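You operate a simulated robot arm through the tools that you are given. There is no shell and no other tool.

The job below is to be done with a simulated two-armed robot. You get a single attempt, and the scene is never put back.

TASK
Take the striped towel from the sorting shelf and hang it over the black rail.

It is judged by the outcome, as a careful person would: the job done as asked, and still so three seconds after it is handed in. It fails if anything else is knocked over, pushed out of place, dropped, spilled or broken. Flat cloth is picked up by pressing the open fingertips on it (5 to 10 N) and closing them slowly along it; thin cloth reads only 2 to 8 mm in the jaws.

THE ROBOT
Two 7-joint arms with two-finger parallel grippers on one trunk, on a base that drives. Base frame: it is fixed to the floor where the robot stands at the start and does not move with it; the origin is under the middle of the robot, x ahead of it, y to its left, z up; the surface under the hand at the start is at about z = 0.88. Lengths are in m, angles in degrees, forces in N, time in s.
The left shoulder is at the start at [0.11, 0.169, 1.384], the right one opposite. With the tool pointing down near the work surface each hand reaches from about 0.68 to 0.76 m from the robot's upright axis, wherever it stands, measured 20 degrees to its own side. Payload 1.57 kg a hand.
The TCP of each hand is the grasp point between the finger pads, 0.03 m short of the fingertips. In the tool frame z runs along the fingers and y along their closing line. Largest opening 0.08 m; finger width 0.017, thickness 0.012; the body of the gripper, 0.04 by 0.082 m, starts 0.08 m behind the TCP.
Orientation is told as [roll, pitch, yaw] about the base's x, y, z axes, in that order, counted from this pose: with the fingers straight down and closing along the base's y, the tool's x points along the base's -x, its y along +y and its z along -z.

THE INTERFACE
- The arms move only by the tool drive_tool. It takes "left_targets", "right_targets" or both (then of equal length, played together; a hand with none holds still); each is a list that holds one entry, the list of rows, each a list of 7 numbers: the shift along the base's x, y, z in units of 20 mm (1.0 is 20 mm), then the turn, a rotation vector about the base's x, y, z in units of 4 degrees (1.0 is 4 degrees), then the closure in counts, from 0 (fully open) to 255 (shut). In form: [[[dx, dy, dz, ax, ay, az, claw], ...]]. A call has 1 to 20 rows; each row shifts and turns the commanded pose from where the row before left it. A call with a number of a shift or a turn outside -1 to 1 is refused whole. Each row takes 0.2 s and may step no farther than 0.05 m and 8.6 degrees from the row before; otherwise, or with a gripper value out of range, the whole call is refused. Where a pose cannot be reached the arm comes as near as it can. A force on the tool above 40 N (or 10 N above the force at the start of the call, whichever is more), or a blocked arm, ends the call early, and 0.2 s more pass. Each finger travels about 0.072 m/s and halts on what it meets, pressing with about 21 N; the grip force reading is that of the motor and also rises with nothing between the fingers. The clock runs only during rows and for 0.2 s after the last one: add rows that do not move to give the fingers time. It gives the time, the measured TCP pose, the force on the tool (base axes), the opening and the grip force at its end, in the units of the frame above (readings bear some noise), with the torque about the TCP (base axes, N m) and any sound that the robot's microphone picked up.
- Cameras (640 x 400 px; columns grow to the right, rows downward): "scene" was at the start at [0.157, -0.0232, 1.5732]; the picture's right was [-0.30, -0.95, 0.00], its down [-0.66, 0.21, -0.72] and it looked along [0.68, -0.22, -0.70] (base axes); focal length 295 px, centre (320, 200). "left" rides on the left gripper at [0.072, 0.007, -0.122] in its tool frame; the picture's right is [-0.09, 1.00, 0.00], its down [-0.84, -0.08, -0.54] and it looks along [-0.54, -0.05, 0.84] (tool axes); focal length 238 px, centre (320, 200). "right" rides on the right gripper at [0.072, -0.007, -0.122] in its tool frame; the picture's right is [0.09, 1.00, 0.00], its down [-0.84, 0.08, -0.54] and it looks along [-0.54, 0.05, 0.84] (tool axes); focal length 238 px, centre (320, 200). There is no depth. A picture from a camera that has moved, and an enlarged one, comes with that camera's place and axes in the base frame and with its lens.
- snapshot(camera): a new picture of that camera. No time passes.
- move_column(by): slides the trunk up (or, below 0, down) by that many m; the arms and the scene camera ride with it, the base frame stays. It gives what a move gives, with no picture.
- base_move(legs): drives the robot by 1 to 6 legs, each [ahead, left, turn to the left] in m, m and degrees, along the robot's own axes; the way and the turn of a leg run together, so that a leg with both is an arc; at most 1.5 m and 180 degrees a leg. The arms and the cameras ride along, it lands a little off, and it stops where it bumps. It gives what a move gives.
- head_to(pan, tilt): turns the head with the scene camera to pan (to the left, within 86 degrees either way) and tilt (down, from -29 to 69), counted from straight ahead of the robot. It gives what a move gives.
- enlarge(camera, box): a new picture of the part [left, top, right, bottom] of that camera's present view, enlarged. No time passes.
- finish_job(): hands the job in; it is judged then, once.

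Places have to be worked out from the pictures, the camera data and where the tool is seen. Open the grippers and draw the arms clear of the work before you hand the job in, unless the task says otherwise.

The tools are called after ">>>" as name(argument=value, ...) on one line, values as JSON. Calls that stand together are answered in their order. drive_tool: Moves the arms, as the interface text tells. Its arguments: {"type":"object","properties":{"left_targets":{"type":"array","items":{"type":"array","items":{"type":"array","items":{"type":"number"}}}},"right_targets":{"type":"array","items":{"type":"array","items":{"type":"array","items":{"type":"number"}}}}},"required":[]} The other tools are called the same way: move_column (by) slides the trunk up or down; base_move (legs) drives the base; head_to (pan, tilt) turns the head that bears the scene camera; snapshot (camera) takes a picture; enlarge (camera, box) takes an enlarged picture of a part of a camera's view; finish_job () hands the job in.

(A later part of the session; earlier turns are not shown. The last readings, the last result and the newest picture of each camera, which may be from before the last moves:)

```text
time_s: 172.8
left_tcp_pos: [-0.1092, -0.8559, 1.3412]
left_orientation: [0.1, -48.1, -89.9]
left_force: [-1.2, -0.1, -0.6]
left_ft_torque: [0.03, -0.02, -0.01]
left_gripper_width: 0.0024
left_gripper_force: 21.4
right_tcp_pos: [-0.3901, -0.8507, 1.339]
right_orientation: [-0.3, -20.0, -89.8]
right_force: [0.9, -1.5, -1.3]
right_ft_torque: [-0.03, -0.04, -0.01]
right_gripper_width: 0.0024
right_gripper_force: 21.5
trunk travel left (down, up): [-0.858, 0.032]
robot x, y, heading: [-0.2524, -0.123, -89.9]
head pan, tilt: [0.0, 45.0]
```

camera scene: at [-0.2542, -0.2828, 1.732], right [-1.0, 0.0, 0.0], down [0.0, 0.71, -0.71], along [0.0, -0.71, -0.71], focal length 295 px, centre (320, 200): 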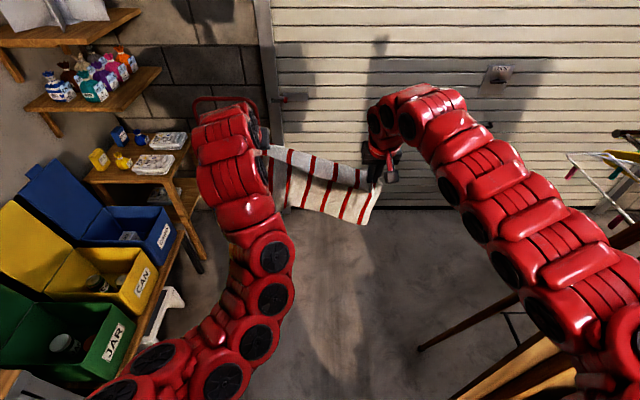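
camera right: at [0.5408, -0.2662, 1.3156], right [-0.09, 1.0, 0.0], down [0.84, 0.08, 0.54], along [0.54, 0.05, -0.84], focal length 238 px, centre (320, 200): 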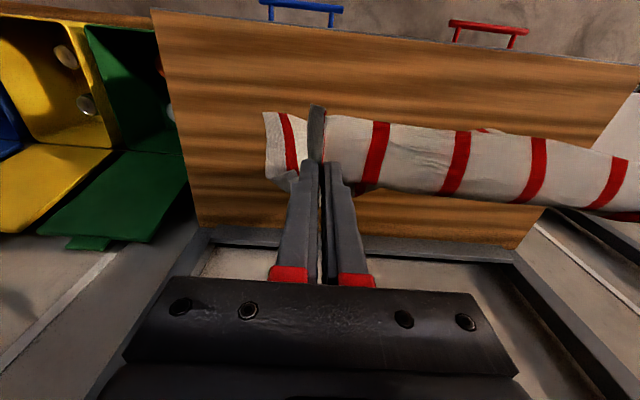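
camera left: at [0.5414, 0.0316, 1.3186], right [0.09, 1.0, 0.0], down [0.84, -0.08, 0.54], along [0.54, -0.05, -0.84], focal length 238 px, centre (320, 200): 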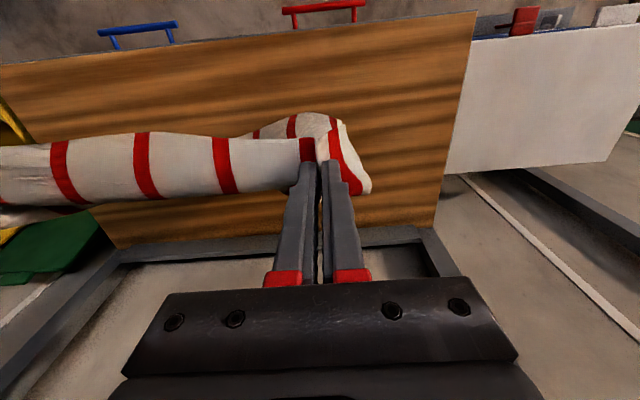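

Level again and the tension is gone. Now I tilt the right hand the remaining 28° with the grasp point held.

>>> drive_tool(right_targets=[[[0, 0, 0, -1, 0, 0, 255], [0, 0, 0, -1, 0, 0, 255], [0, 0, 0, -1, 0, 0, 255], [0, 0, 0, -1, 0, 0, 255], [0, 0, 0, -1, 0, 0, 255], [0, 0, 0, -1, 0, 0, 255], [0, 0, 0, -1, 0, 0, 255], [0, 0, 0, 0, 0, 0, 255]]], left_targets=[[[0, 0, 0, 0, 0, 0, 255], [0, 0, 0, 0, 0, 0, 255], [0, 0, 0, 0, 0, 0, 255], [0, 0, 0, 0, 0, 0, 255], [0, 0, 0, 0, 0, 0, 255], [0, 0, 0, 0, 0, 0, 255], [0, 0, 0, 0, 0, 0, 255], [0, 0, 0, 0, 0, 0, 255]]])

>>> snapshot(camera="scene")

```text
time_s: 174.6
left_tcp_pos: [-0.1109, -0.8557, 1.3405]
left_orientation: [0.1, -48.0, -89.9]
left_force: [0.7, 0.2, -0.2]
left_ft_torque: [0.0, -0.01, 0.04]
left_gripper_width: 0.0023
left_gripper_force: 21.3
right_tcp_pos: [-0.3825, -0.8586, 1.3494]
right_orientation: [-0.4, -48.1, -89.5]
right_force: [0.5, 1.1, -0.4]
right_ft_torque: [0.03, -0.02, 0.03]
right_gripper_width: 0.0025
right_gripper_force: 21.1
right hand out of reach, approached as far as the arm can: row 3
trunk travel left (down, up): [-0.858, 0.032]
robot x, y, heading: [-0.252, -0.1216, -89.9]
head pan, tilt: [0.0, 45.0]
```

```text
taken
camera scene: at [-0.2553, -0.2826, 1.732], right [-1.0, 0.0, 0.0], down [0.0, 0.71, -0.71], along [0.0, -0.71, -0.71], focal length 295 px, centre (320, 200)
```

scene: 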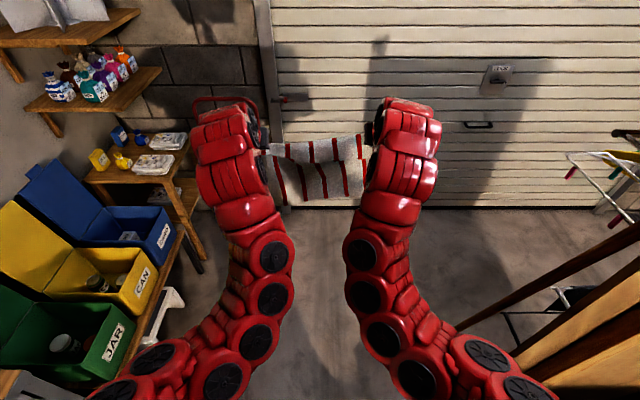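

Both hands are now tilted 48° with matching postures. I widen the spacing by 1 cm to take up slack, then lower the trunk 0.52 m in two steps so the hands come to about z 0.82.

>>> drive_tool(right_targets=[[[-0.25, 0, -0.1, 0, 0, 0, 255], [-0.25, 0, -0.1, 0, 0, 0, 255], [0, 0, -0.1, 0, 0, 0, 255], [0, 0, 0, 0, 0, 0, 255]]], left_targets=[[[0, 0, 0, 0, 0, 0, 255], [0, 0, 0, 0, 0, 0, 255], [0, 0, 0, 0, 0, 0, 255], [0, 0, 0, 0, 0, 0, 255]]])

>>> move_column(by=-0.4)

>>> move_column(by=-0.12)

>>> snapshot(camera="scene")

```text
time_s: 175.6
left_tcp_pos: [-0.11, -0.857, 1.3407]
left_orientation: [0.1, -48.1, -89.8]
left_force: [-1.3, 0.0, 0.1]
left_ft_torque: [-0.01, 0.01, -0.02]
left_gripper_width: 0.0025
left_gripper_force: 21.3
right_tcp_pos: [-0.392, -0.8578, 1.3439]
right_orientation: [-0.3, -48.1, -89.6]
right_force: [1.4, -0.1, -0.5]
right_ft_torque: [0.04, -0.04, 0.04]
right_gripper_width: 0.0025
right_gripper_force: 21.2
trunk travel left (down, up): [-0.858, 0.032]
robot x, y, heading: [-0.2511, -0.1215, -89.7]
head pan, tilt: [0.0, 45.0]
```

```text
time_s: 179.4
left_tcp_pos: [-0.1101, -0.8559, 0.9417]
left_orientation: [0.1, -48.1, -89.8]
left_force: [-1.2, 0.2, 0.3]
left_ft_torque: [-0.01, 0.03, -0.01]
left_gripper_width: 0.0029
left_gripper_force: 21.8
right_tcp_pos: [-0.3914, -0.858, 0.9437]
right_orientation: [-0.4, -48.1, -89.6]
right_force: [1.2, -0.2, 0.2]
right_ft_torque: [-0.02, -0.06, 0.04]
right_gripper_width: 0.0024
right_gripper_force: 20.7
trunk travel left (down, up): [-0.458, 0.432]
robot x, y, heading: [-0.2574, -0.1247, -90.1]
head pan, tilt: [0.0, 45.0]
```

```text
time_s: 180.9
left_tcp_pos: [-0.1102, -0.8555, 0.8217]
left_orientation: [0.1, -48.1, -89.9]
left_force: [-0.9, 0.3, 0.6]
left_ft_torque: [-0.01, 0.03, 0.01]
left_gripper_width: 0.0025
left_gripper_force: 21.2
right_tcp_pos: [-0.3913, -0.8584, 0.823]
right_orientation: [-0.4, -48.2, -89.6]
right_force: [1.2, -0.5, 0.2]
right_ft_torque: [-0.03, -0.07, 0.04]
right_gripper_width: 0.0026
right_gripper_force: 20.8
trunk travel left (down, up): [-0.338, 0.552]
robot x, y, heading: [-0.2531, -0.125, -90.0]
head pan, tilt: [0.0, 45.0]
```

```text
taken
camera scene: at [-0.2546, -0.2824, 1.2121], right [-1.0, 0.0, 0.0], down [0.0, 0.71, -0.71], along [0.0, -0.71, -0.71], focal length 295 px, centre (320, 200)
```

scene: 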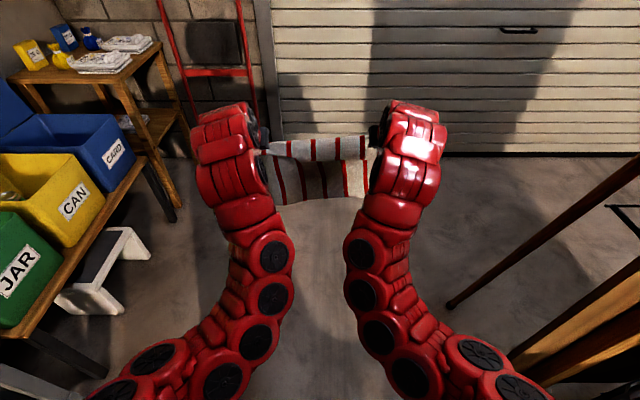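

The towel hangs freely at z≈0.82 and below, hands level. I drive south and begin the rehearsed turn into the aisle.

>>> base_move(legs=[[0.775, 0, 0], [0, 0, -46], [0.175, 0.109, 0]])

>>> snapshot(camera="scene")

```text
time_s: 188.4
left_tcp_pos: [-0.7241, -1.7054, 0.8202]
left_orientation: [0.0, -48.1, -135.6]
left_force: [-0.1, 0.1, -0.7]
left_ft_torque: [0.01, -0.02, 0.0]
left_gripper_width: 0.0024
left_gripper_force: 20.8
right_tcp_pos: [-0.9213, -1.5063, 0.8231]
right_orientation: [-0.3, -48.1, -135.4]
right_force: [0.5, -0.7, 0.2]
right_ft_torque: [-0.01, 0.02, 0.05]
right_gripper_width: 0.0025
right_gripper_force: 20.8
trunk travel left (down, up): [-0.338, 0.552]
robot x, y, heading: [-0.2975, -1.0918, -135.7]
head pan, tilt: [0.0, 45.0]
```

```text
taken
camera scene: at [-0.416, -1.2028, 1.2119], right [-0.7, 0.72, 0.0], down [0.51, 0.49, -0.71], along [-0.51, -0.49, -0.71], focal length 295 px, centre (320, 200)
```

scene: 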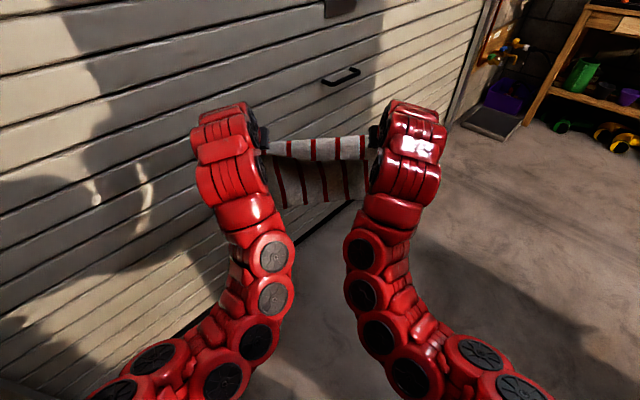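

Towel is still held. I go on: turn to heading -160, shift, turn to 180, and move to y≈-1.53.

>>> base_move(legs=[[0, 0, -24], [0.1325, 0.218, 0], [0, 0, -20], [0.74, 0, 0]])

>>> snapshot(camera="scene")

```text
time_s: 196.2
left_tcp_pos: [-1.8358, -1.4923, 0.8213]
left_orientation: [0.1, -48.1, -179.7]
left_force: [-0.1, 0.9, -0.1]
left_ft_torque: [-0.02, 0.04, 0.02]
left_gripper_width: 0.0029
left_gripper_force: 21.0
right_tcp_pos: [-1.8394, -1.2109, 0.8236]
right_orientation: [-0.4, -48.1, -179.3]
right_force: [-0.4, -1.2, 0.5]
right_ft_torque: [-0.05, -0.04, 0.05]
right_gripper_width: 0.0022
right_gripper_force: 21.2
trunk travel left (down, up): [-0.338, 0.552]
robot x, y, heading: [-1.1062, -1.3426, -179.3]
head pan, tilt: [0.0, 45.0]
```

```text
taken
camera scene: at [-1.2672, -1.3442, 1.2119], right [-0.01, 1.0, 0.0], down [0.71, 0.0, -0.71], along [-0.71, 0.0, -0.71], focal length 295 px, centre (320, 200)
```

scene: 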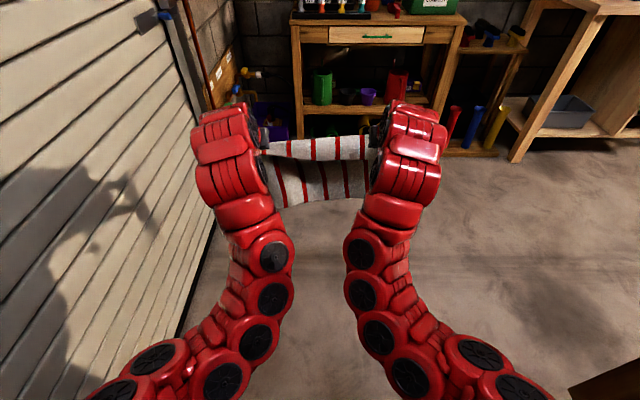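

I shift south to y≈-1.535 and trim x, then turn right in two steps to face the rail.

>>> base_move(legs=[[-0.03, 0.192, 0], [0, 0, -45]])

>>> base_move(legs=[[0, 0, -45.5]])

>>> head_to(pan=0, tilt=30)

>>> snapshot(camera="scene")

```text
time_s: 199.9
left_tcp_pos: [-1.6984, -1.1301, 0.8214]
left_orientation: [0.1, -48.1, 135.9]
left_force: [0.7, 1.4, -0.2]
left_ft_torque: [0.03, 0.01, 0.0]
left_gripper_width: 0.0024
left_gripper_force: 21.2
right_tcp_pos: [-1.5037, -0.9273, 0.8242]
right_orientation: [-0.3, -48.1, 136.2]
right_force: [-1.0, -0.5, -0.1]
right_ft_torque: [0.01, 0.04, 0.04]
right_gripper_width: 0.0021
right_gripper_force: 21.2
trunk travel left (down, up): [-0.338, 0.552]
robot x, y, heading: [-1.0735, -1.5432, 135.8]
head pan, tilt: [0.0, 45.0]
```

```text
time_s: 202.4
left_tcp_pos: [-1.2188, -0.8059, 0.8202]
left_orientation: [0.0, -48.1, 90.3]
left_force: [0.4, 0.1, -0.6]
left_ft_torque: [-0.03, 0.0, 0.04]
left_gripper_width: 0.0028
left_gripper_force: 21.4
right_tcp_pos: [-0.938, -0.8023, 0.8231]
right_orientation: [-0.3, -48.1, 90.7]
right_force: [-0.2, 0.3, 0.8]
right_ft_torque: [0.03, 0.02, 0.03]
right_gripper_width: 0.0028
right_gripper_force: 21.6
trunk travel left (down, up): [-0.338, 0.552]
robot x, y, heading: [-1.0753, -1.5354, 90.1]
head pan, tilt: [0.0, 45.0]
```

```text
time_s: 203.1
left_tcp_pos: [-1.2176, -0.8053, 0.8198]
left_orientation: [0.1, -48.1, 90.2]
left_force: [2.2, -0.1, -0.3]
left_ft_torque: [0.0, -0.03, 0.01]
left_gripper_width: 0.0029
left_gripper_force: 21.0
right_tcp_pos: [-0.9362, -0.8022, 0.8229]
right_orientation: [-0.5, -48.1, 90.8]
right_force: [-0.9, -0.8, 0.7]
right_ft_torque: [-0.06, 0.04, 0.05]
right_gripper_width: 0.0028
right_gripper_force: 21.0
trunk travel left (down, up): [-0.338, 0.552]
robot x, y, heading: [-1.076, -1.5357, 90.0]
head pan, tilt: [0.0, 30.0]
```

```text
taken
camera scene: at [-1.0742, -1.3655, 1.2345], right [1.0, 0.0, 0.0], down [0.0, -0.5, -0.87], along [0.0, 0.87, -0.5], focal length 295 px, centre (320, 200)
```

scene: 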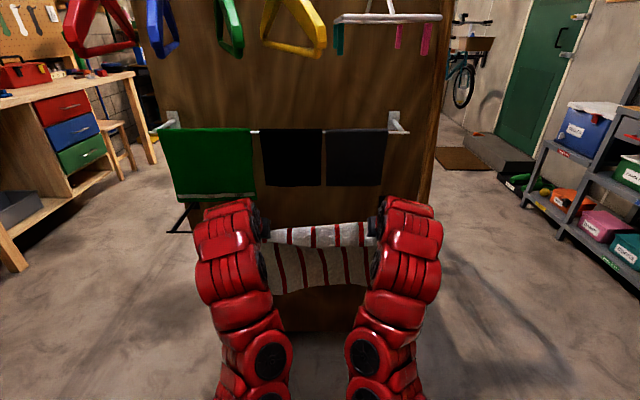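

The towel is in front of the rail. I check the wrist views before crossing over.

>>> snapshot(camera="right")

>>> snapshot(camera="left")

>>> enlarge(camera="scene", box=[180, 100, 460, 320])

```text
taken
camera right: at [-0.9297, -0.9409, 0.8516], right [-0.99, -0.07, -0.07], down [-0.08, 0.15, 0.98], along [-0.06, 0.99, -0.16], focal length 238 px, centre (320, 200)
```

right: 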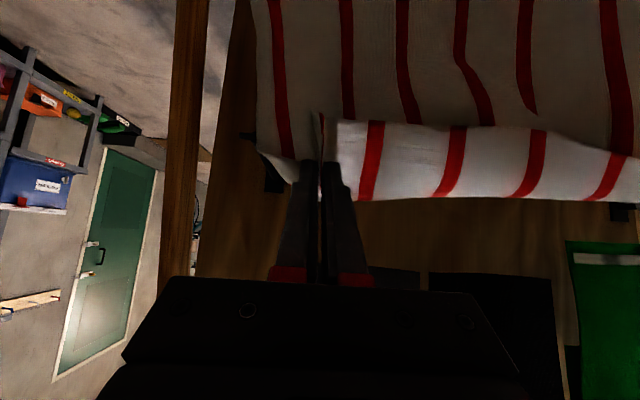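

```text
taken
camera left: at [-1.2239, -0.9431, 0.8499], right [-1.0, 0.05, 0.07], down [0.08, 0.16, 0.98], along [0.04, 0.99, -0.16], focal length 238 px, centre (320, 200)
```

left: 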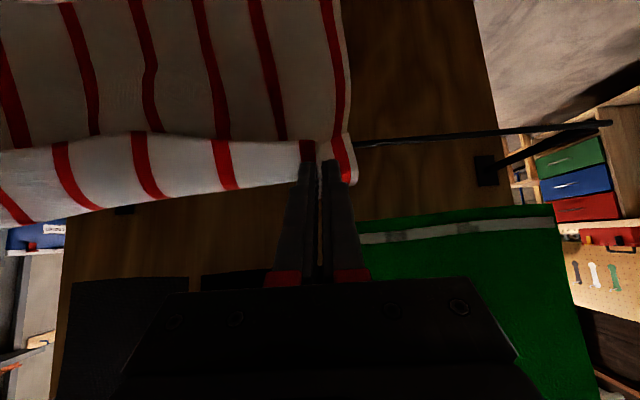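

```text
1.82 times, centred on (320, 210) of scene
camera zoom: at [-1.0742, -1.3655, 1.2345], right [1.0, 0.0, 0.0], down [0.0, -0.5, -0.87], along [0.0, 0.87, -0.5], focal length 537 px, centre (320, 182)
```

zoom: 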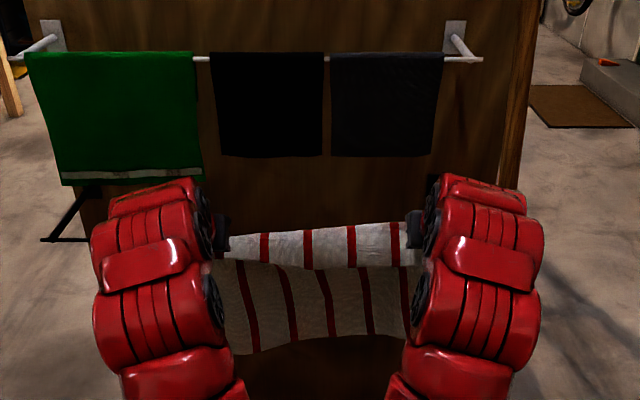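

The towel's main part hangs on the rail side and its short flap on my side, as wanted. I drive ahead 2 cm, then reach over the rail slowly with both hands, sinking to z≈0.80.

>>> base_move(legs=[[0.02, 0, 0]])

>>> drive_tool(left_targets=[[[0, 0.6, -0.2, 0, 0, 0, 255], [0, 0.6, -0.2, 0, 0, 0, 255], [0, 0.6, -0.2, 0, 0, 0, 255], [0, 0.6, -0.1, 0, 0, 0, 255], [0, 0.6, -0.1, 0, 0, 0, 255], [0, 0.6, 0, 0, 0, 0, 255], [0, 0.6, 0, 0, 0, 0, 255], [0, 0, 0, 0, 0, 0, 255]]], right_targets=[[[0, 0.6, -0.25, 0, 0, 0, 255], [0, 0.6, -0.25, 0, 0, 0, 255], [0, 0.6, -0.25, 0, 0, 0, 255], [0, 0.6, -0.1, 0, 0, 0, 255], [0, 0.6, -0.1, 0, 0, 0, 255], [0, 0.6, 0, 0, 0, 0, 255], [0, 0.6, 0, 0, 0, 0, 255], [0, 0, 0, 0, 0, 0, 255]]])

>>> snapshot(camera="scene")

>>> snapshot(camera="right")

>>> snapshot(camera="left")

```text
time_s: 203.9
left_tcp_pos: [-1.2177, -0.7858, 0.8199]
left_orientation: [0.2, -48.0, 90.3]
left_force: [0.5, 0.2, -1.2]
left_ft_torque: [0.01, 0.0, -0.01]
left_gripper_width: 0.0026
left_gripper_force: 21.2
right_tcp_pos: [-0.9365, -0.7826, 0.8223]
right_orientation: [-0.4, -48.2, 90.7]
right_force: [-0.9, 0.7, -0.3]
right_ft_torque: [0.02, -0.02, 0.05]
right_gripper_width: 0.0026
right_gripper_force: 21.4
trunk travel left (down, up): [-0.338, 0.552]
robot x, y, heading: [-1.0703, -1.5192, 90.4]
head pan, tilt: [0.0, 30.0]
```

```text
time_s: 205.7
left_tcp_pos: [-1.2187, -0.7013, 0.8033]
left_orientation: [0.1, -48.1, 90.3]
left_force: [1.3, 0.1, 0.3]
left_ft_torque: [0.02, -0.01, 0.02]
left_gripper_width: 0.0025
left_gripper_force: 21.2
right_tcp_pos: [-0.9381, -0.6986, 0.8053]
right_orientation: [-0.3, -48.2, 90.6]
right_force: [-0.1, -0.3, 0.7]
right_ft_torque: [-0.03, 0.02, 0.04]
right_gripper_width: 0.0026
right_gripper_force: 21.0
trunk travel left (down, up): [-0.338, 0.552]
robot x, y, heading: [-1.068, -1.5186, 90.5]
head pan, tilt: [0.0, 30.0]
```

```text
taken
camera scene: at [-1.0743, -1.3463, 1.2346], right [1.0, 0.0, 0.0], down [0.0, -0.5, -0.87], along [0.0, 0.87, -0.5], focal length 295 px, centre (320, 200)
```

scene: 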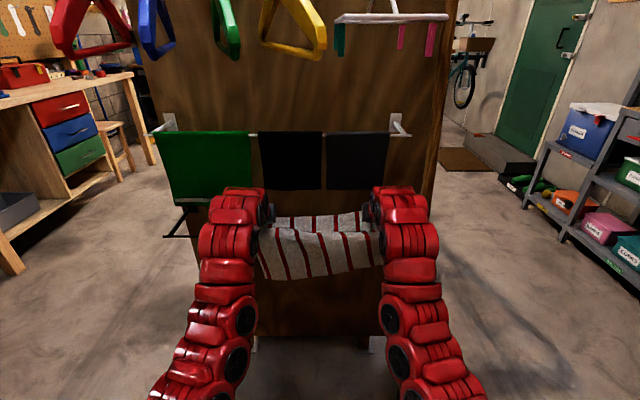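

```text
taken
camera right: at [-0.9298, -0.8374, 0.8333], right [-0.99, -0.07, -0.07], down [-0.08, 0.15, 0.98], along [-0.06, 0.99, -0.16], focal length 238 px, centre (320, 200)
```

right: 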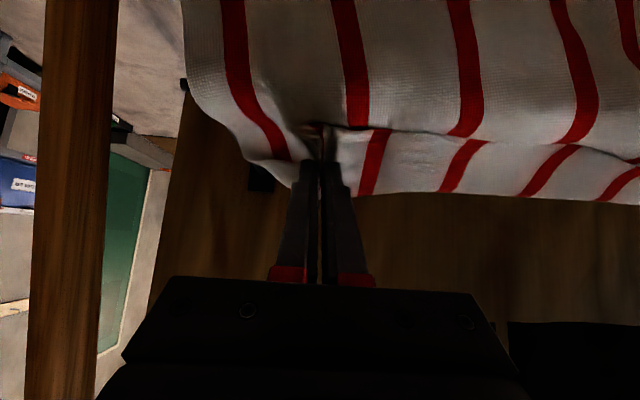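

```text
taken
camera left: at [-1.2247, -0.8398, 0.8332], right [-1.0, 0.05, 0.07], down [0.08, 0.16, 0.98], along [0.04, 0.99, -0.16], focal length 238 px, centre (320, 200)
```

left: 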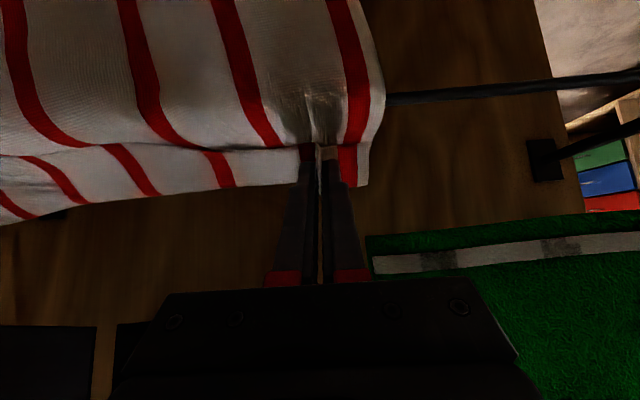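

The towel is riding over the rail, forces are small. I go on slowly to y≈-0.615 while sinking to z≈0.787.

>>> drive_tool(left_targets=[[[0, 0.55, -0.1, 0, 0, 0, 255], [0, 0.55, -0.1, 0, 0, 0, 255], [0, 0.55, -0.1, 0, 0, 0, 255], [0, 0.55, -0.1, 0, 0, 0, 255], [0, 0.55, -0.1, 0, 0, 0, 255], [0, 0.55, -0.1, 0, 0, 0, 255], [0, 0.55, -0.1, 0, 0, 0, 255], [0, 0.45, -0.1, 0, 0, 0, 255], [0, 0, 0, 0, 0, 0, 255]]], right_targets=[[[0, 0.55, -0.12, 0, 0, 0, 255], [0, 0.55, -0.12, 0, 0, 0, 255], [0, 0.55, -0.12, 0, 0, 0, 255], [0, 0.55, -0.12, 0, 0, 0, 255], [0, 0.55, -0.11, 0, 0, 0, 255], [0, 0.55, -0.1, 0, 0, 0, 255], [0, 0.55, -0.1, 0, 0, 0, 255], [0, 0.4, -0.1, 0, 0, 0, 255], [0, 0, 0, 0, 0, 0, 255]]])

>>> snapshot(camera="scene")

>>> snapshot(camera="right")

>>> snapshot(camera="left")

```text
time_s: 207.7
left_tcp_pos: [-1.2196, -0.6171, 0.787]
left_orientation: [0.2, -48.0, 90.5]
left_force: [0.7, -0.9, 0.1]
left_ft_torque: [-0.01, 0.0, 0.03]
left_gripper_width: 0.0023
left_gripper_force: 20.8
right_tcp_pos: [-0.9392, -0.616, 0.785]
right_orientation: [-0.2, -48.1, 90.8]
right_force: [0.6, 0.1, 0.2]
right_ft_torque: [0.0, 0.09, 0.06]
right_gripper_width: 0.0026
right_gripper_force: 21.0
trunk travel left (down, up): [-0.338, 0.552]
robot x, y, heading: [-1.0761, -1.5142, 90.5]
head pan, tilt: [0.0, 30.0]
```

```text
taken
camera scene: at [-1.0743, -1.3461, 1.2346], right [1.0, 0.0, 0.0], down [0.0, -0.5, -0.87], along [0.0, 0.87, -0.5], focal length 295 px, centre (320, 200)
```

scene: 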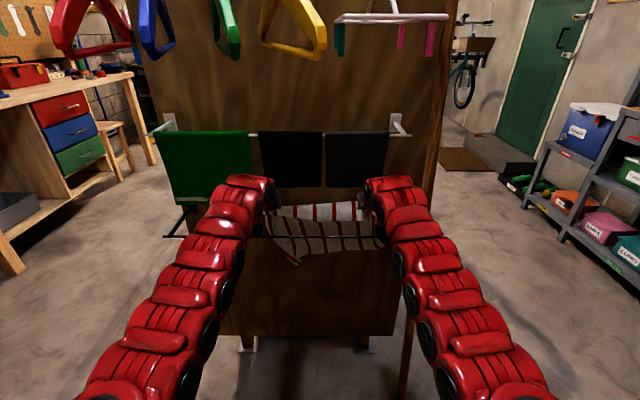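

```text
taken
camera right: at [-0.9306, -0.7539, 0.8142], right [-0.99, -0.07, -0.07], down [-0.08, 0.15, 0.98], along [-0.06, 0.99, -0.16], focal length 238 px, centre (320, 200)
```

right: 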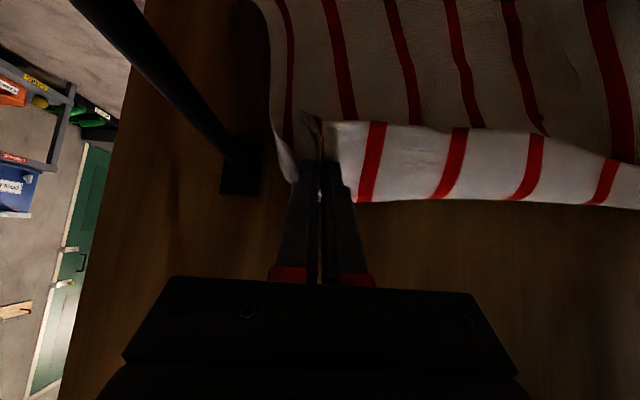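

```text
taken
camera left: at [-1.224, -0.7539, 0.8174], right [-1.0, 0.05, 0.07], down [0.08, 0.16, 0.98], along [0.04, 0.99, -0.16], focal length 238 px, centre (320, 200)
```

left: 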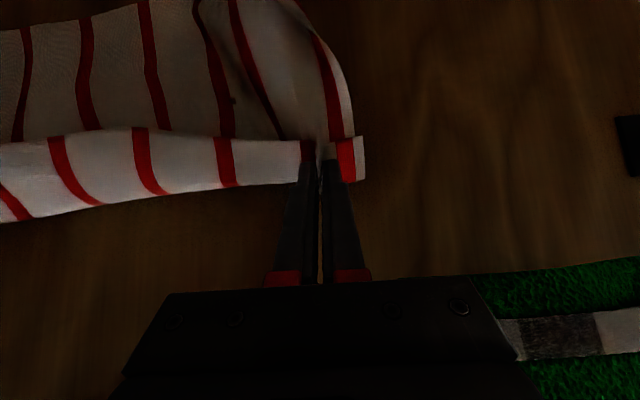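

The rail now seems to show in front of the towel; I zoom in to see whether the towel still hangs on my side of the rail.

>>> enlarge(camera="scene", box=[220, 170, 420, 300])

>>> enlarge(camera="left", box=[0, 0, 400, 250])

```text
3.08 times, centred on (320, 235) of scene
camera zoom: at [-1.0743, -1.3461, 1.2346], right [1.0, 0.0, 0.0], down [0.0, -0.5, -0.87], along [0.0, 0.87, -0.5], focal length 909 px, centre (320, 92)
```

zoom: 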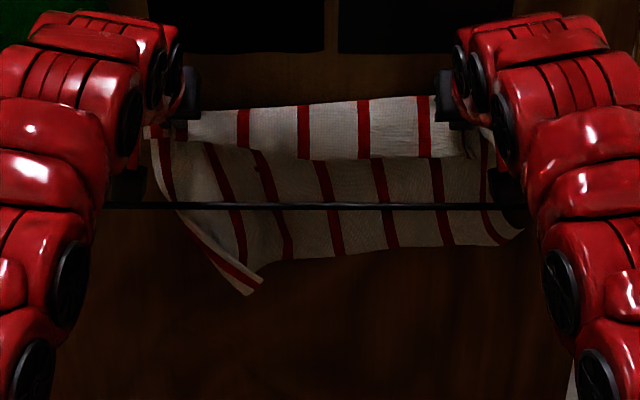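

```text
1.60 times, centred on (200, 125) of left
camera zoom: at [-1.224, -0.7539, 0.8174], right [-1.0, 0.05, 0.07], down [0.08, 0.16, 0.98], along [0.04, 0.99, -0.16], focal length 381 px, centre (512, 320)
```

zoom: 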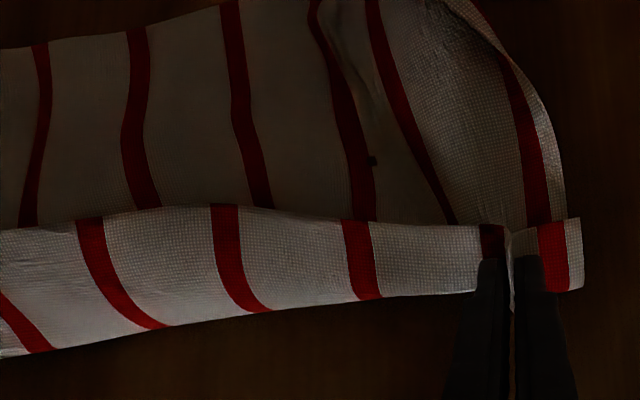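

The towel has slid wholly over the rail and now hangs behind it, still held by both hands. That can be turned to advantage: pulling the hands back south over the rail will drape it with the free half behind and the held half in front, where there is room to lower and release gently. First I let it settle and look.

>>> drive_tool(left_targets=[[[0, 0, 0, 0, 0, 0, 255], [0, 0, 0, 0, 0, 0, 255], [0, 0, 0, 0, 0, 0, 255], [0, 0, 0, 0, 0, 0, 255], [0, 0, 0, 0, 0, 0, 255]]], right_targets=[[[0, 0, 0, 0, 0, 0, 255], [0, 0, 0, 0, 0, 0, 255], [0, 0, 0, 0, 0, 0, 255], [0, 0, 0, 0, 0, 0, 255], [0, 0, 0, 0, 0, 0, 255]]])

>>> enlarge(camera="scene", box=[220, 170, 420, 300])

>>> snapshot(camera="right")

>>> snapshot(camera="left")

```text
time_s: 208.9
left_tcp_pos: [-1.2194, -0.6173, 0.7876]
left_orientation: [0.0, -48.0, 90.4]
left_force: [0.1, -1.2, -0.8]
left_ft_torque: [0.05, -0.02, 0.01]
left_gripper_width: 0.0024
left_gripper_force: 21.2
right_tcp_pos: [-0.9376, -0.6153, 0.7866]
right_orientation: [-0.3, -48.2, 90.7]
right_force: [0.4, 0.4, -1.1]
right_ft_torque: [-0.01, 0.03, 0.02]
right_gripper_width: 0.0027
right_gripper_force: 21.4
trunk travel left (down, up): [-0.338, 0.552]
robot x, y, heading: [-1.0698, -1.5184, 90.4]
head pan, tilt: [0.0, 30.0]
```

```text
3.08 times, centred on (320, 235) of scene
camera zoom: at [-1.0743, -1.3462, 1.2346], right [1.0, 0.0, 0.0], down [0.0, -0.5, -0.87], along [0.0, 0.87, -0.5], focal length 909 px, centre (320, 92)
```

zoom: 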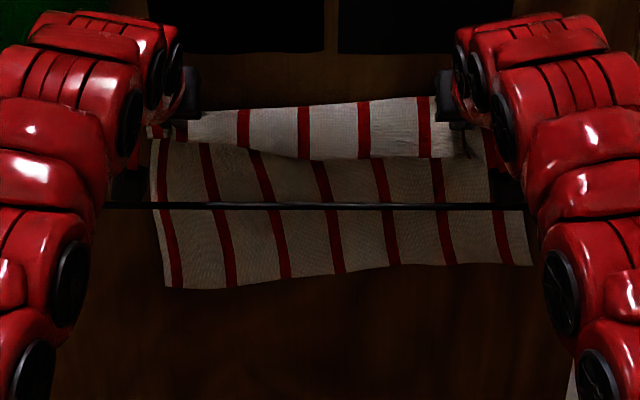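

```text
taken
camera right: at [-0.9304, -0.754, 0.8142], right [-0.99, -0.07, -0.07], down [-0.08, 0.15, 0.98], along [-0.06, 0.99, -0.16], focal length 238 px, centre (320, 200)
```

right: 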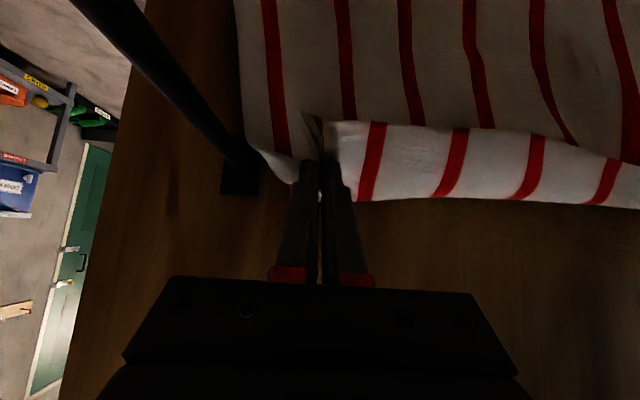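

```text
taken
camera left: at [-1.2239, -0.754, 0.8175], right [-1.0, 0.05, 0.07], down [0.08, 0.16, 0.98], along [0.04, 0.99, -0.16], focal length 238 px, centre (320, 200)
```

left: 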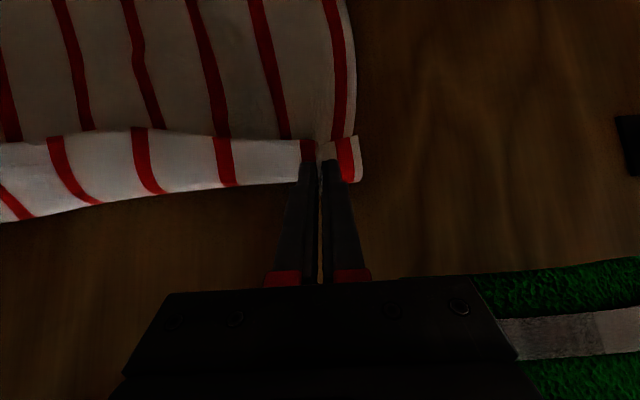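

It hangs evenly behind the rail, about 0.2 m long, but its right edge is close to the rail's east bracket. I retract the hands to y≈-0.683 (still behind the rail with the towel), then strafe 5 cm left to clear the bracket.

>>> drive_tool(left_targets=[[[0, -0.55, 0, 0, 0, 0, 255], [0, -0.55, 0, 0, 0, 0, 255], [0, -0.55, 0.1, 0, 0, 0, 255], [0, -0.55, 0.15, 0, 0, 0, 255], [0, -0.55, 0.2, 0, 0, 0, 255], [0, -0.55, 0.2, 0, 0, 0, 255], [0, 0, 0, 0, 0, 0, 255]]], right_targets=[[[0, -0.55, 0, 0, 0, 0, 255], [0, -0.55, 0, 0, 0, 0, 255], [0, -0.55, 0.1, 0, 0, 0, 255], [0, -0.55, 0.15, 0, 0, 0, 255], [0, -0.55, 0.2, 0, 0, 0, 255], [0, -0.55, 0.2, 0, 0, 0, 255], [0, 0, 0, 0, 0, 0, 255]]])

>>> base_move(legs=[[0, 0.05, 0]])

>>> snapshot(camera="scene")

>>> enlarge(camera="scene", box=[200, 160, 440, 310])

```text
time_s: 210.5
left_tcp_pos: [-1.2175, -0.6831, 0.8002]
left_orientation: [0.1, -48.0, 90.2]
left_force: [-0.1, -0.6, 0.3]
left_ft_torque: [0.03, -0.01, 0.03]
left_gripper_width: 0.0026
left_gripper_force: 21.1
right_tcp_pos: [-0.9375, -0.6808, 0.7985]
right_orientation: [-0.4, -47.9, 90.7]
right_force: [-0.4, -0.5, 0.0]
right_ft_torque: [0.02, 0.04, 0.01]
right_gripper_width: 0.0025
right_gripper_force: 21.2
trunk travel left (down, up): [-0.338, 0.552]
robot x, y, heading: [-1.0741, -1.5213, 90.3]
head pan, tilt: [0.0, 30.0]
```

```text
time_s: 211.4
left_tcp_pos: [-1.2678, -0.6816, 0.8007]
left_orientation: [0.0, -48.2, 90.4]
left_force: [0.2, -0.5, -0.4]
left_ft_torque: [0.01, -0.06, -0.02]
left_gripper_width: 0.0024
left_gripper_force: 21.0
right_tcp_pos: [-0.9882, -0.6814, 0.8008]
right_orientation: [-0.4, -48.2, 90.6]
right_force: [-0.7, -0.4, -1.1]
right_ft_torque: [0.02, 0.0, 0.01]
right_gripper_width: 0.0025
right_gripper_force: 20.9
trunk travel left (down, up): [-0.338, 0.552]
robot x, y, heading: [-1.122, -1.5185, 90.3]
head pan, tilt: [0.0, 30.0]
```

```text
taken
camera scene: at [-1.1253, -1.3465, 1.2346], right [1.0, 0.0, 0.0], down [0.0, -0.5, -0.87], along [0.0, 0.87, -0.5], focal length 295 px, centre (320, 200)
```

scene: 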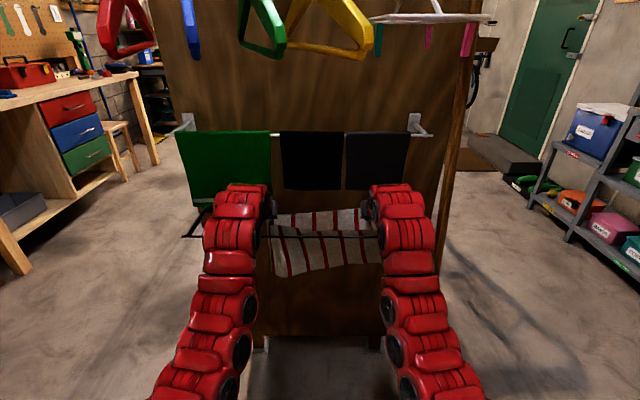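

```text
2.67 times, centred on (320, 235) of scene
camera zoom: at [-1.1253, -1.3465, 1.2346], right [1.0, 0.0, 0.0], down [0.0, -0.5, -0.87], along [0.0, 0.87, -0.5], focal length 788 px, centre (320, 107)
```

zoom: 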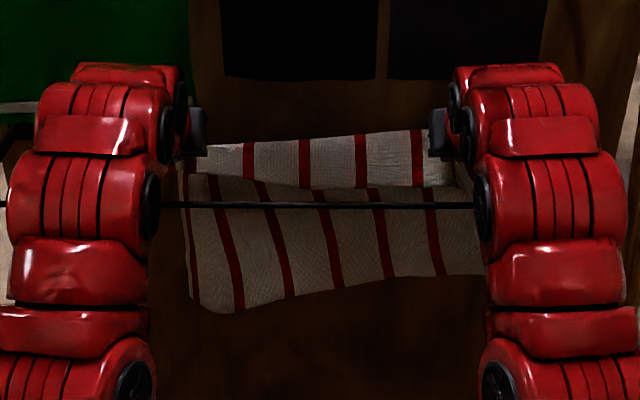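

Clear of the bracket now. I raise the hands while easing south so that the short flap passes above the rail, then pull on south to y≈-0.80, draping the towel from behind over the rail.

>>> drive_tool(left_targets=[[[0, -0.35, 0.5, 0, 0, 0, 255], [0, -0.4, 0.5, 0, 0, 0, 255], [0, -0.4, 0.5, 0, 0, 0, 255], [0, -0.4, 0.5, 0, 0, 0, 255], [0, -0.5, 0, 0, 0, 0, 255], [0, -0.5, 0, 0, 0, 0, 255], [0, -0.5, 0, 0, 0, 0, 255], [0, 0, 0, 0, 0, 0, 255]]], right_targets=[[[0, -0.35, 0.5, 0, 0, 0, 255], [0, -0.4, 0.5, 0, 0, 0, 255], [0, -0.4, 0.5, 0, 0, 0, 255], [0, -0.4, 0.5, 0, 0, 0, 255], [0, -0.5, 0, 0, 0, 0, 255], [0, -0.5, 0, 0, 0, 0, 255], [0, -0.5, 0, 0, 0, 0, 255], [0, 0, 0, 0, 0, 0, 255]]])

>>> enlarge(camera="scene", box=[200, 160, 440, 310])

>>> snapshot(camera="right")

>>> snapshot(camera="left")

```text
time_s: 213.2
left_tcp_pos: [-1.2657, -0.7435, 0.8407]
left_orientation: [0.1, -48.0, 90.3]
left_force: [0.1, -0.2, 0.1]
left_ft_torque: [-0.01, -0.05, 0.02]
left_gripper_width: 0.0026
left_gripper_force: 20.9
right_tcp_pos: [-0.9865, -0.7417, 0.8413]
right_orientation: [-0.3, -48.0, 90.6]
right_force: [-1.4, 0.2, -0.3]
right_ft_torque: [-0.03, 0.02, 0.04]
right_gripper_width: 0.0026
right_gripper_force: 20.8
trunk travel left (down, up): [-0.338, 0.552]
robot x, y, heading: [-1.1227, -1.5138, 90.2]
head pan, tilt: [0.0, 30.0]
```

```text
2.67 times, centred on (320, 235) of scene
camera zoom: at [-1.1242, -1.3465, 1.2346], right [1.0, 0.0, 0.0], down [0.0, -0.5, -0.87], along [0.0, 0.87, -0.5], focal length 788 px, centre (320, 107)
```

zoom: 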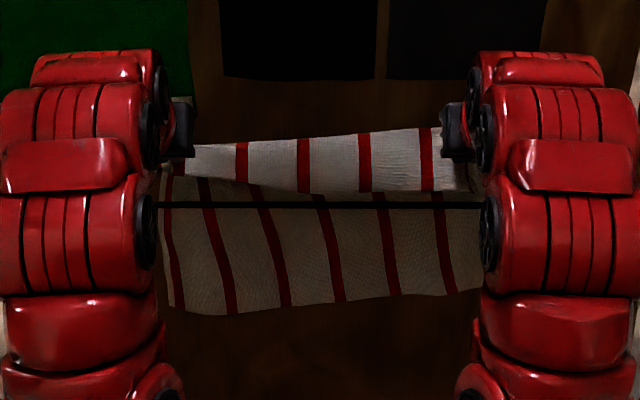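

```text
taken
camera right: at [-0.9792, -0.8806, 0.868], right [-1.0, -0.07, -0.07], down [-0.08, 0.16, 0.98], along [-0.05, 0.99, -0.16], focal length 238 px, centre (320, 200)
```

right: 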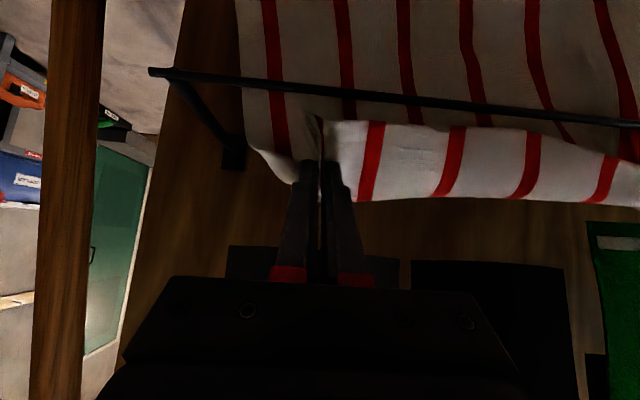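

```text
taken
camera left: at [-1.2722, -0.881, 0.8701], right [-1.0, 0.06, 0.07], down [0.08, 0.16, 0.98], along [0.04, 0.99, -0.16], focal length 238 px, centre (320, 200)
```

left: 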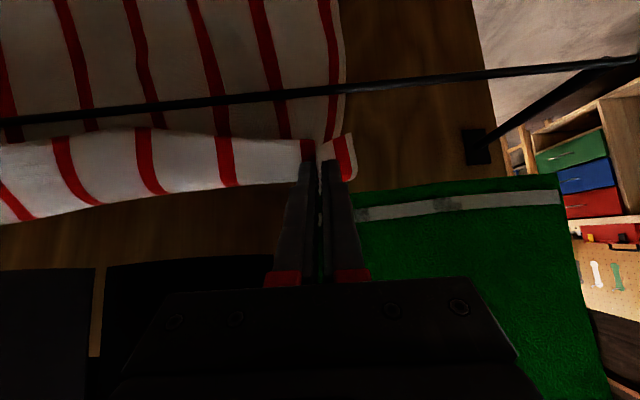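

The rail is now in front of the towel's main part, with the flap just above it. I pull further south and slightly down so the towel drapes over the rail.

>>> drive_tool(left_targets=[[[0, -0.5, 0, 0, 0, 0, 255], [0, -0.5, 0, 0, 0, 0, 255], [0, -0.5, -0.1, 0, 0, 0, 255], [0, -0.5, -0.2, 0, 0, 0, 255], [0, -0.5, -0.3, 0, 0, 0, 255], [0, -0.3, -0.4, 0, 0, 0, 255], [0, 0, 0, 0, 0, 0, 255], [0, 0, 0, 0, 0, 0, 255]]], right_targets=[[[0, -0.5, 0, 0, 0, 0, 255], [0, -0.5, 0, 0, 0, 0, 255], [0, -0.5, -0.1, 0, 0, 0, 255], [0, -0.5, -0.2, 0, 0, 0, 255], [0, -0.5, -0.3, 0, 0, 0, 255], [0, -0.3, -0.4, 0, 0, 0, 255], [0, 0, 0, 0, 0, 0, 255], [0, 0, 0, 0, 0, 0, 255]]])

>>> enlarge(camera="scene", box=[200, 160, 440, 310])

>>> snapshot(camera="right")

>>> snapshot(camera="left")

```text
time_s: 215.1
left_tcp_pos: [-1.2662, -0.8007, 0.8204]
left_orientation: [0.1, -48.1, 90.3]
left_force: [-0.6, -0.6, -0.5]
left_ft_torque: [0.0, -0.01, -0.03]
left_gripper_width: 0.0027
left_gripper_force: 21.0
right_tcp_pos: [-0.9862, -0.7993, 0.8198]
right_orientation: [-0.3, -48.2, 90.6]
right_force: [-0.6, 0.7, -0.5]
right_ft_torque: [-0.02, 0.02, 0.04]
right_gripper_width: 0.0025
right_gripper_force: 21.5
trunk travel left (down, up): [-0.338, 0.552]
robot x, y, heading: [-1.1237, -1.5193, 90.6]
head pan, tilt: [0.0, 30.0]
```

```text
2.67 times, centred on (320, 235) of scene
camera zoom: at [-1.1242, -1.3465, 1.2346], right [1.0, 0.0, 0.0], down [0.0, -0.5, -0.87], along [0.0, 0.87, -0.5], focal length 788 px, centre (320, 107)
```

zoom: 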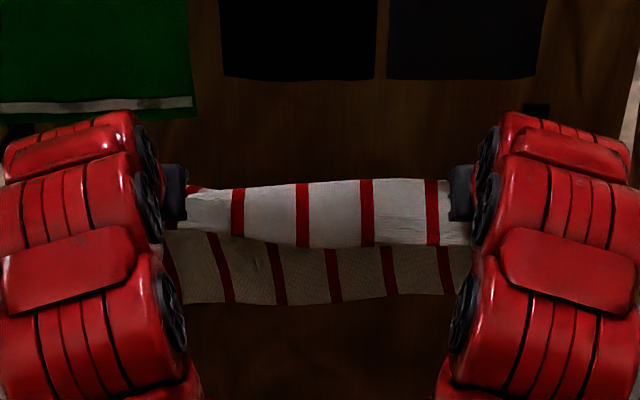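

```text
taken
camera right: at [-0.979, -0.9369, 0.8477], right [-1.0, -0.07, -0.07], down [-0.08, 0.15, 0.98], along [-0.05, 0.99, -0.16], focal length 238 px, centre (320, 200)
```

right: 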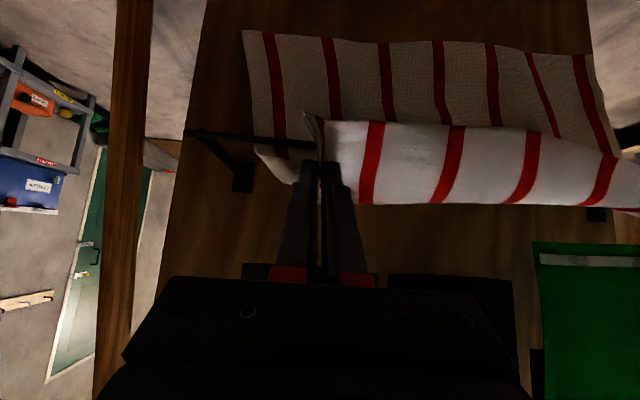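

```text
taken
camera left: at [-1.272, -0.9369, 0.8499], right [-1.0, 0.06, 0.07], down [0.08, 0.16, 0.98], along [0.04, 0.99, -0.16], focal length 238 px, centre (320, 200)
```

left: 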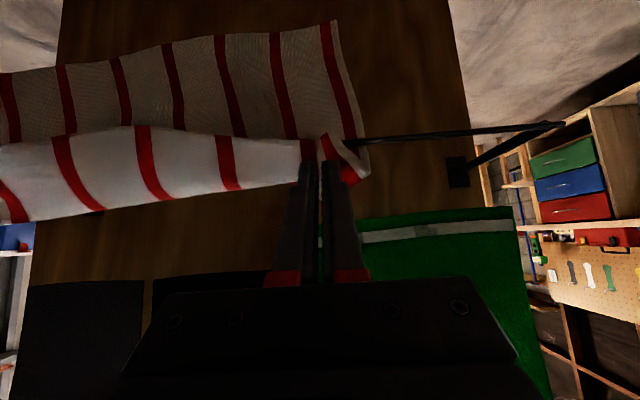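

The towel is now draped over the rail: about 0.14 m hangs behind, and the held part with its flap is in front. I bring the held part down in front, keeping its distance from the rail about constant (≈0.092 m), using the trunk for height and the arms for y.

>>> move_column(by=-0.03)

>>> drive_tool(left_targets=[[[0, -0.3, 0, 0, 0, 0, 255], [0, -0.3, 0, 0, 0, 0, 255], [0, 0, 0, 0, 0, 0, 255]]], right_targets=[[[0, -0.3, 0, 0, 0, 0, 255], [0, -0.3, 0, 0, 0, 0, 255], [0, 0, 0, 0, 0, 0, 255]]])

>>> move_column(by=-0.04)

>>> snapshot(camera="right")

>>> snapshot(camera="left")

>>> enlarge(camera="scene", box=[200, 140, 440, 290])

```text
time_s: 215.8
left_tcp_pos: [-1.2658, -0.7998, 0.7902]
left_orientation: [0.1, -48.1, 90.2]
left_force: [0.7, -0.1, -0.8]
left_ft_torque: [-0.01, 0.02, 0.04]
left_gripper_width: 0.0026
left_gripper_force: 21.1
right_tcp_pos: [-0.9865, -0.7985, 0.7904]
right_orientation: [-0.4, -48.0, 90.6]
right_force: [-0.2, -0.5, 0.7]
right_ft_torque: [-0.02, 0.02, 0.03]
right_gripper_width: 0.0025
right_gripper_force: 20.9
trunk travel left (down, up): [-0.308, 0.582]
robot x, y, heading: [-1.1234, -1.5192, 90.4]
head pan, tilt: [0.0, 30.0]
```

```text
time_s: 216.6
left_tcp_pos: [-1.2655, -0.8121, 0.7893]
left_orientation: [0.1, -48.1, 90.2]
left_force: [0.8, 0.0, 0.1]
left_ft_torque: [0.03, 0.0, 0.03]
left_gripper_width: 0.0024
left_gripper_force: 20.8
right_tcp_pos: [-0.9872, -0.81, 0.7898]
right_orientation: [-0.4, -48.1, 90.5]
right_force: [-0.8, -0.2, -0.1]
right_ft_torque: [-0.05, 0.01, 0.05]
right_gripper_width: 0.0026
right_gripper_force: 21.0
trunk travel left (down, up): [-0.308, 0.582]
robot x, y, heading: [-1.1237, -1.5198, 90.3]
head pan, tilt: [0.0, 30.0]
```

```text
time_s: 217.4
left_tcp_pos: [-1.2653, -0.8119, 0.7511]
left_orientation: [0.1, -48.2, 90.2]
left_force: [0.8, -0.2, -0.2]
left_ft_torque: [0.03, -0.01, 0.01]
left_gripper_width: 0.0026
left_gripper_force: 21.4
right_tcp_pos: [-0.9868, -0.8109, 0.75]
right_orientation: [-0.3, -48.1, 90.6]
right_force: [-0.3, -0.4, -1.0]
right_ft_torque: [0.03, 0.02, 0.02]
right_gripper_width: 0.0026
right_gripper_force: 20.7
trunk travel left (down, up): [-0.268, 0.622]
robot x, y, heading: [-1.1217, -1.5174, 90.2]
head pan, tilt: [0.0, 30.0]
```

```text
taken
camera right: at [-0.9792, -0.9489, 0.778], right [-1.0, -0.07, -0.07], down [-0.08, 0.15, 0.98], along [-0.06, 0.99, -0.16], focal length 238 px, centre (320, 200)
```

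right: 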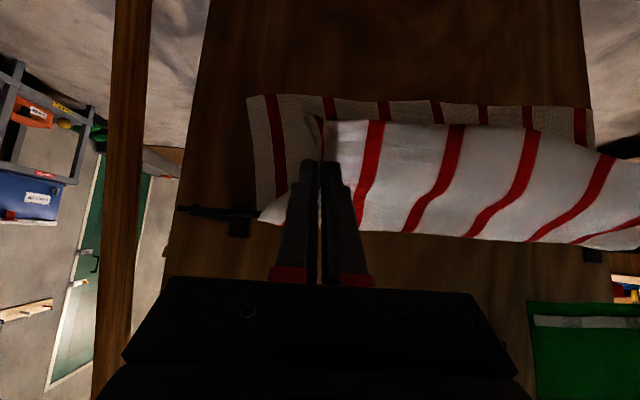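

```text
taken
camera left: at [-1.2715, -0.9492, 0.7808], right [-1.0, 0.06, 0.07], down [0.08, 0.16, 0.98], along [0.04, 0.99, -0.16], focal length 238 px, centre (320, 200)
```

left: 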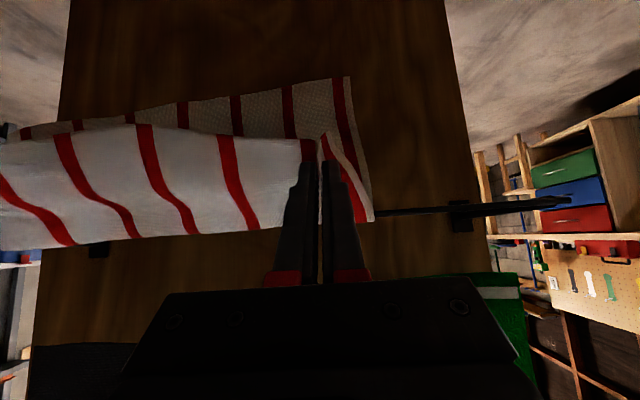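

```text
2.67 times, centred on (320, 215) of scene
camera zoom: at [-1.1241, -1.3469, 1.1647], right [1.0, 0.0, 0.0], down [0.0, -0.5, -0.87], along [0.0, 0.87, -0.5], focal length 788 px, centre (320, 160)
```

zoom: 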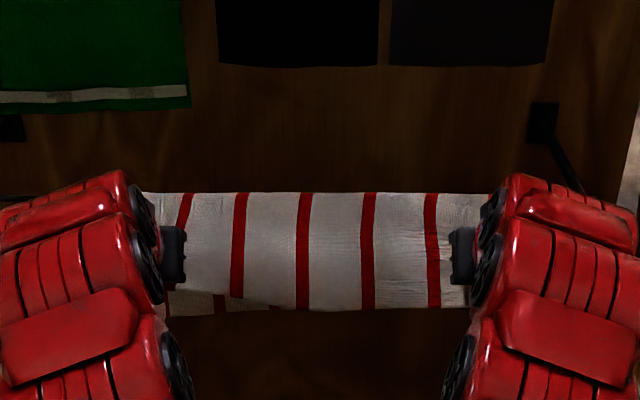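

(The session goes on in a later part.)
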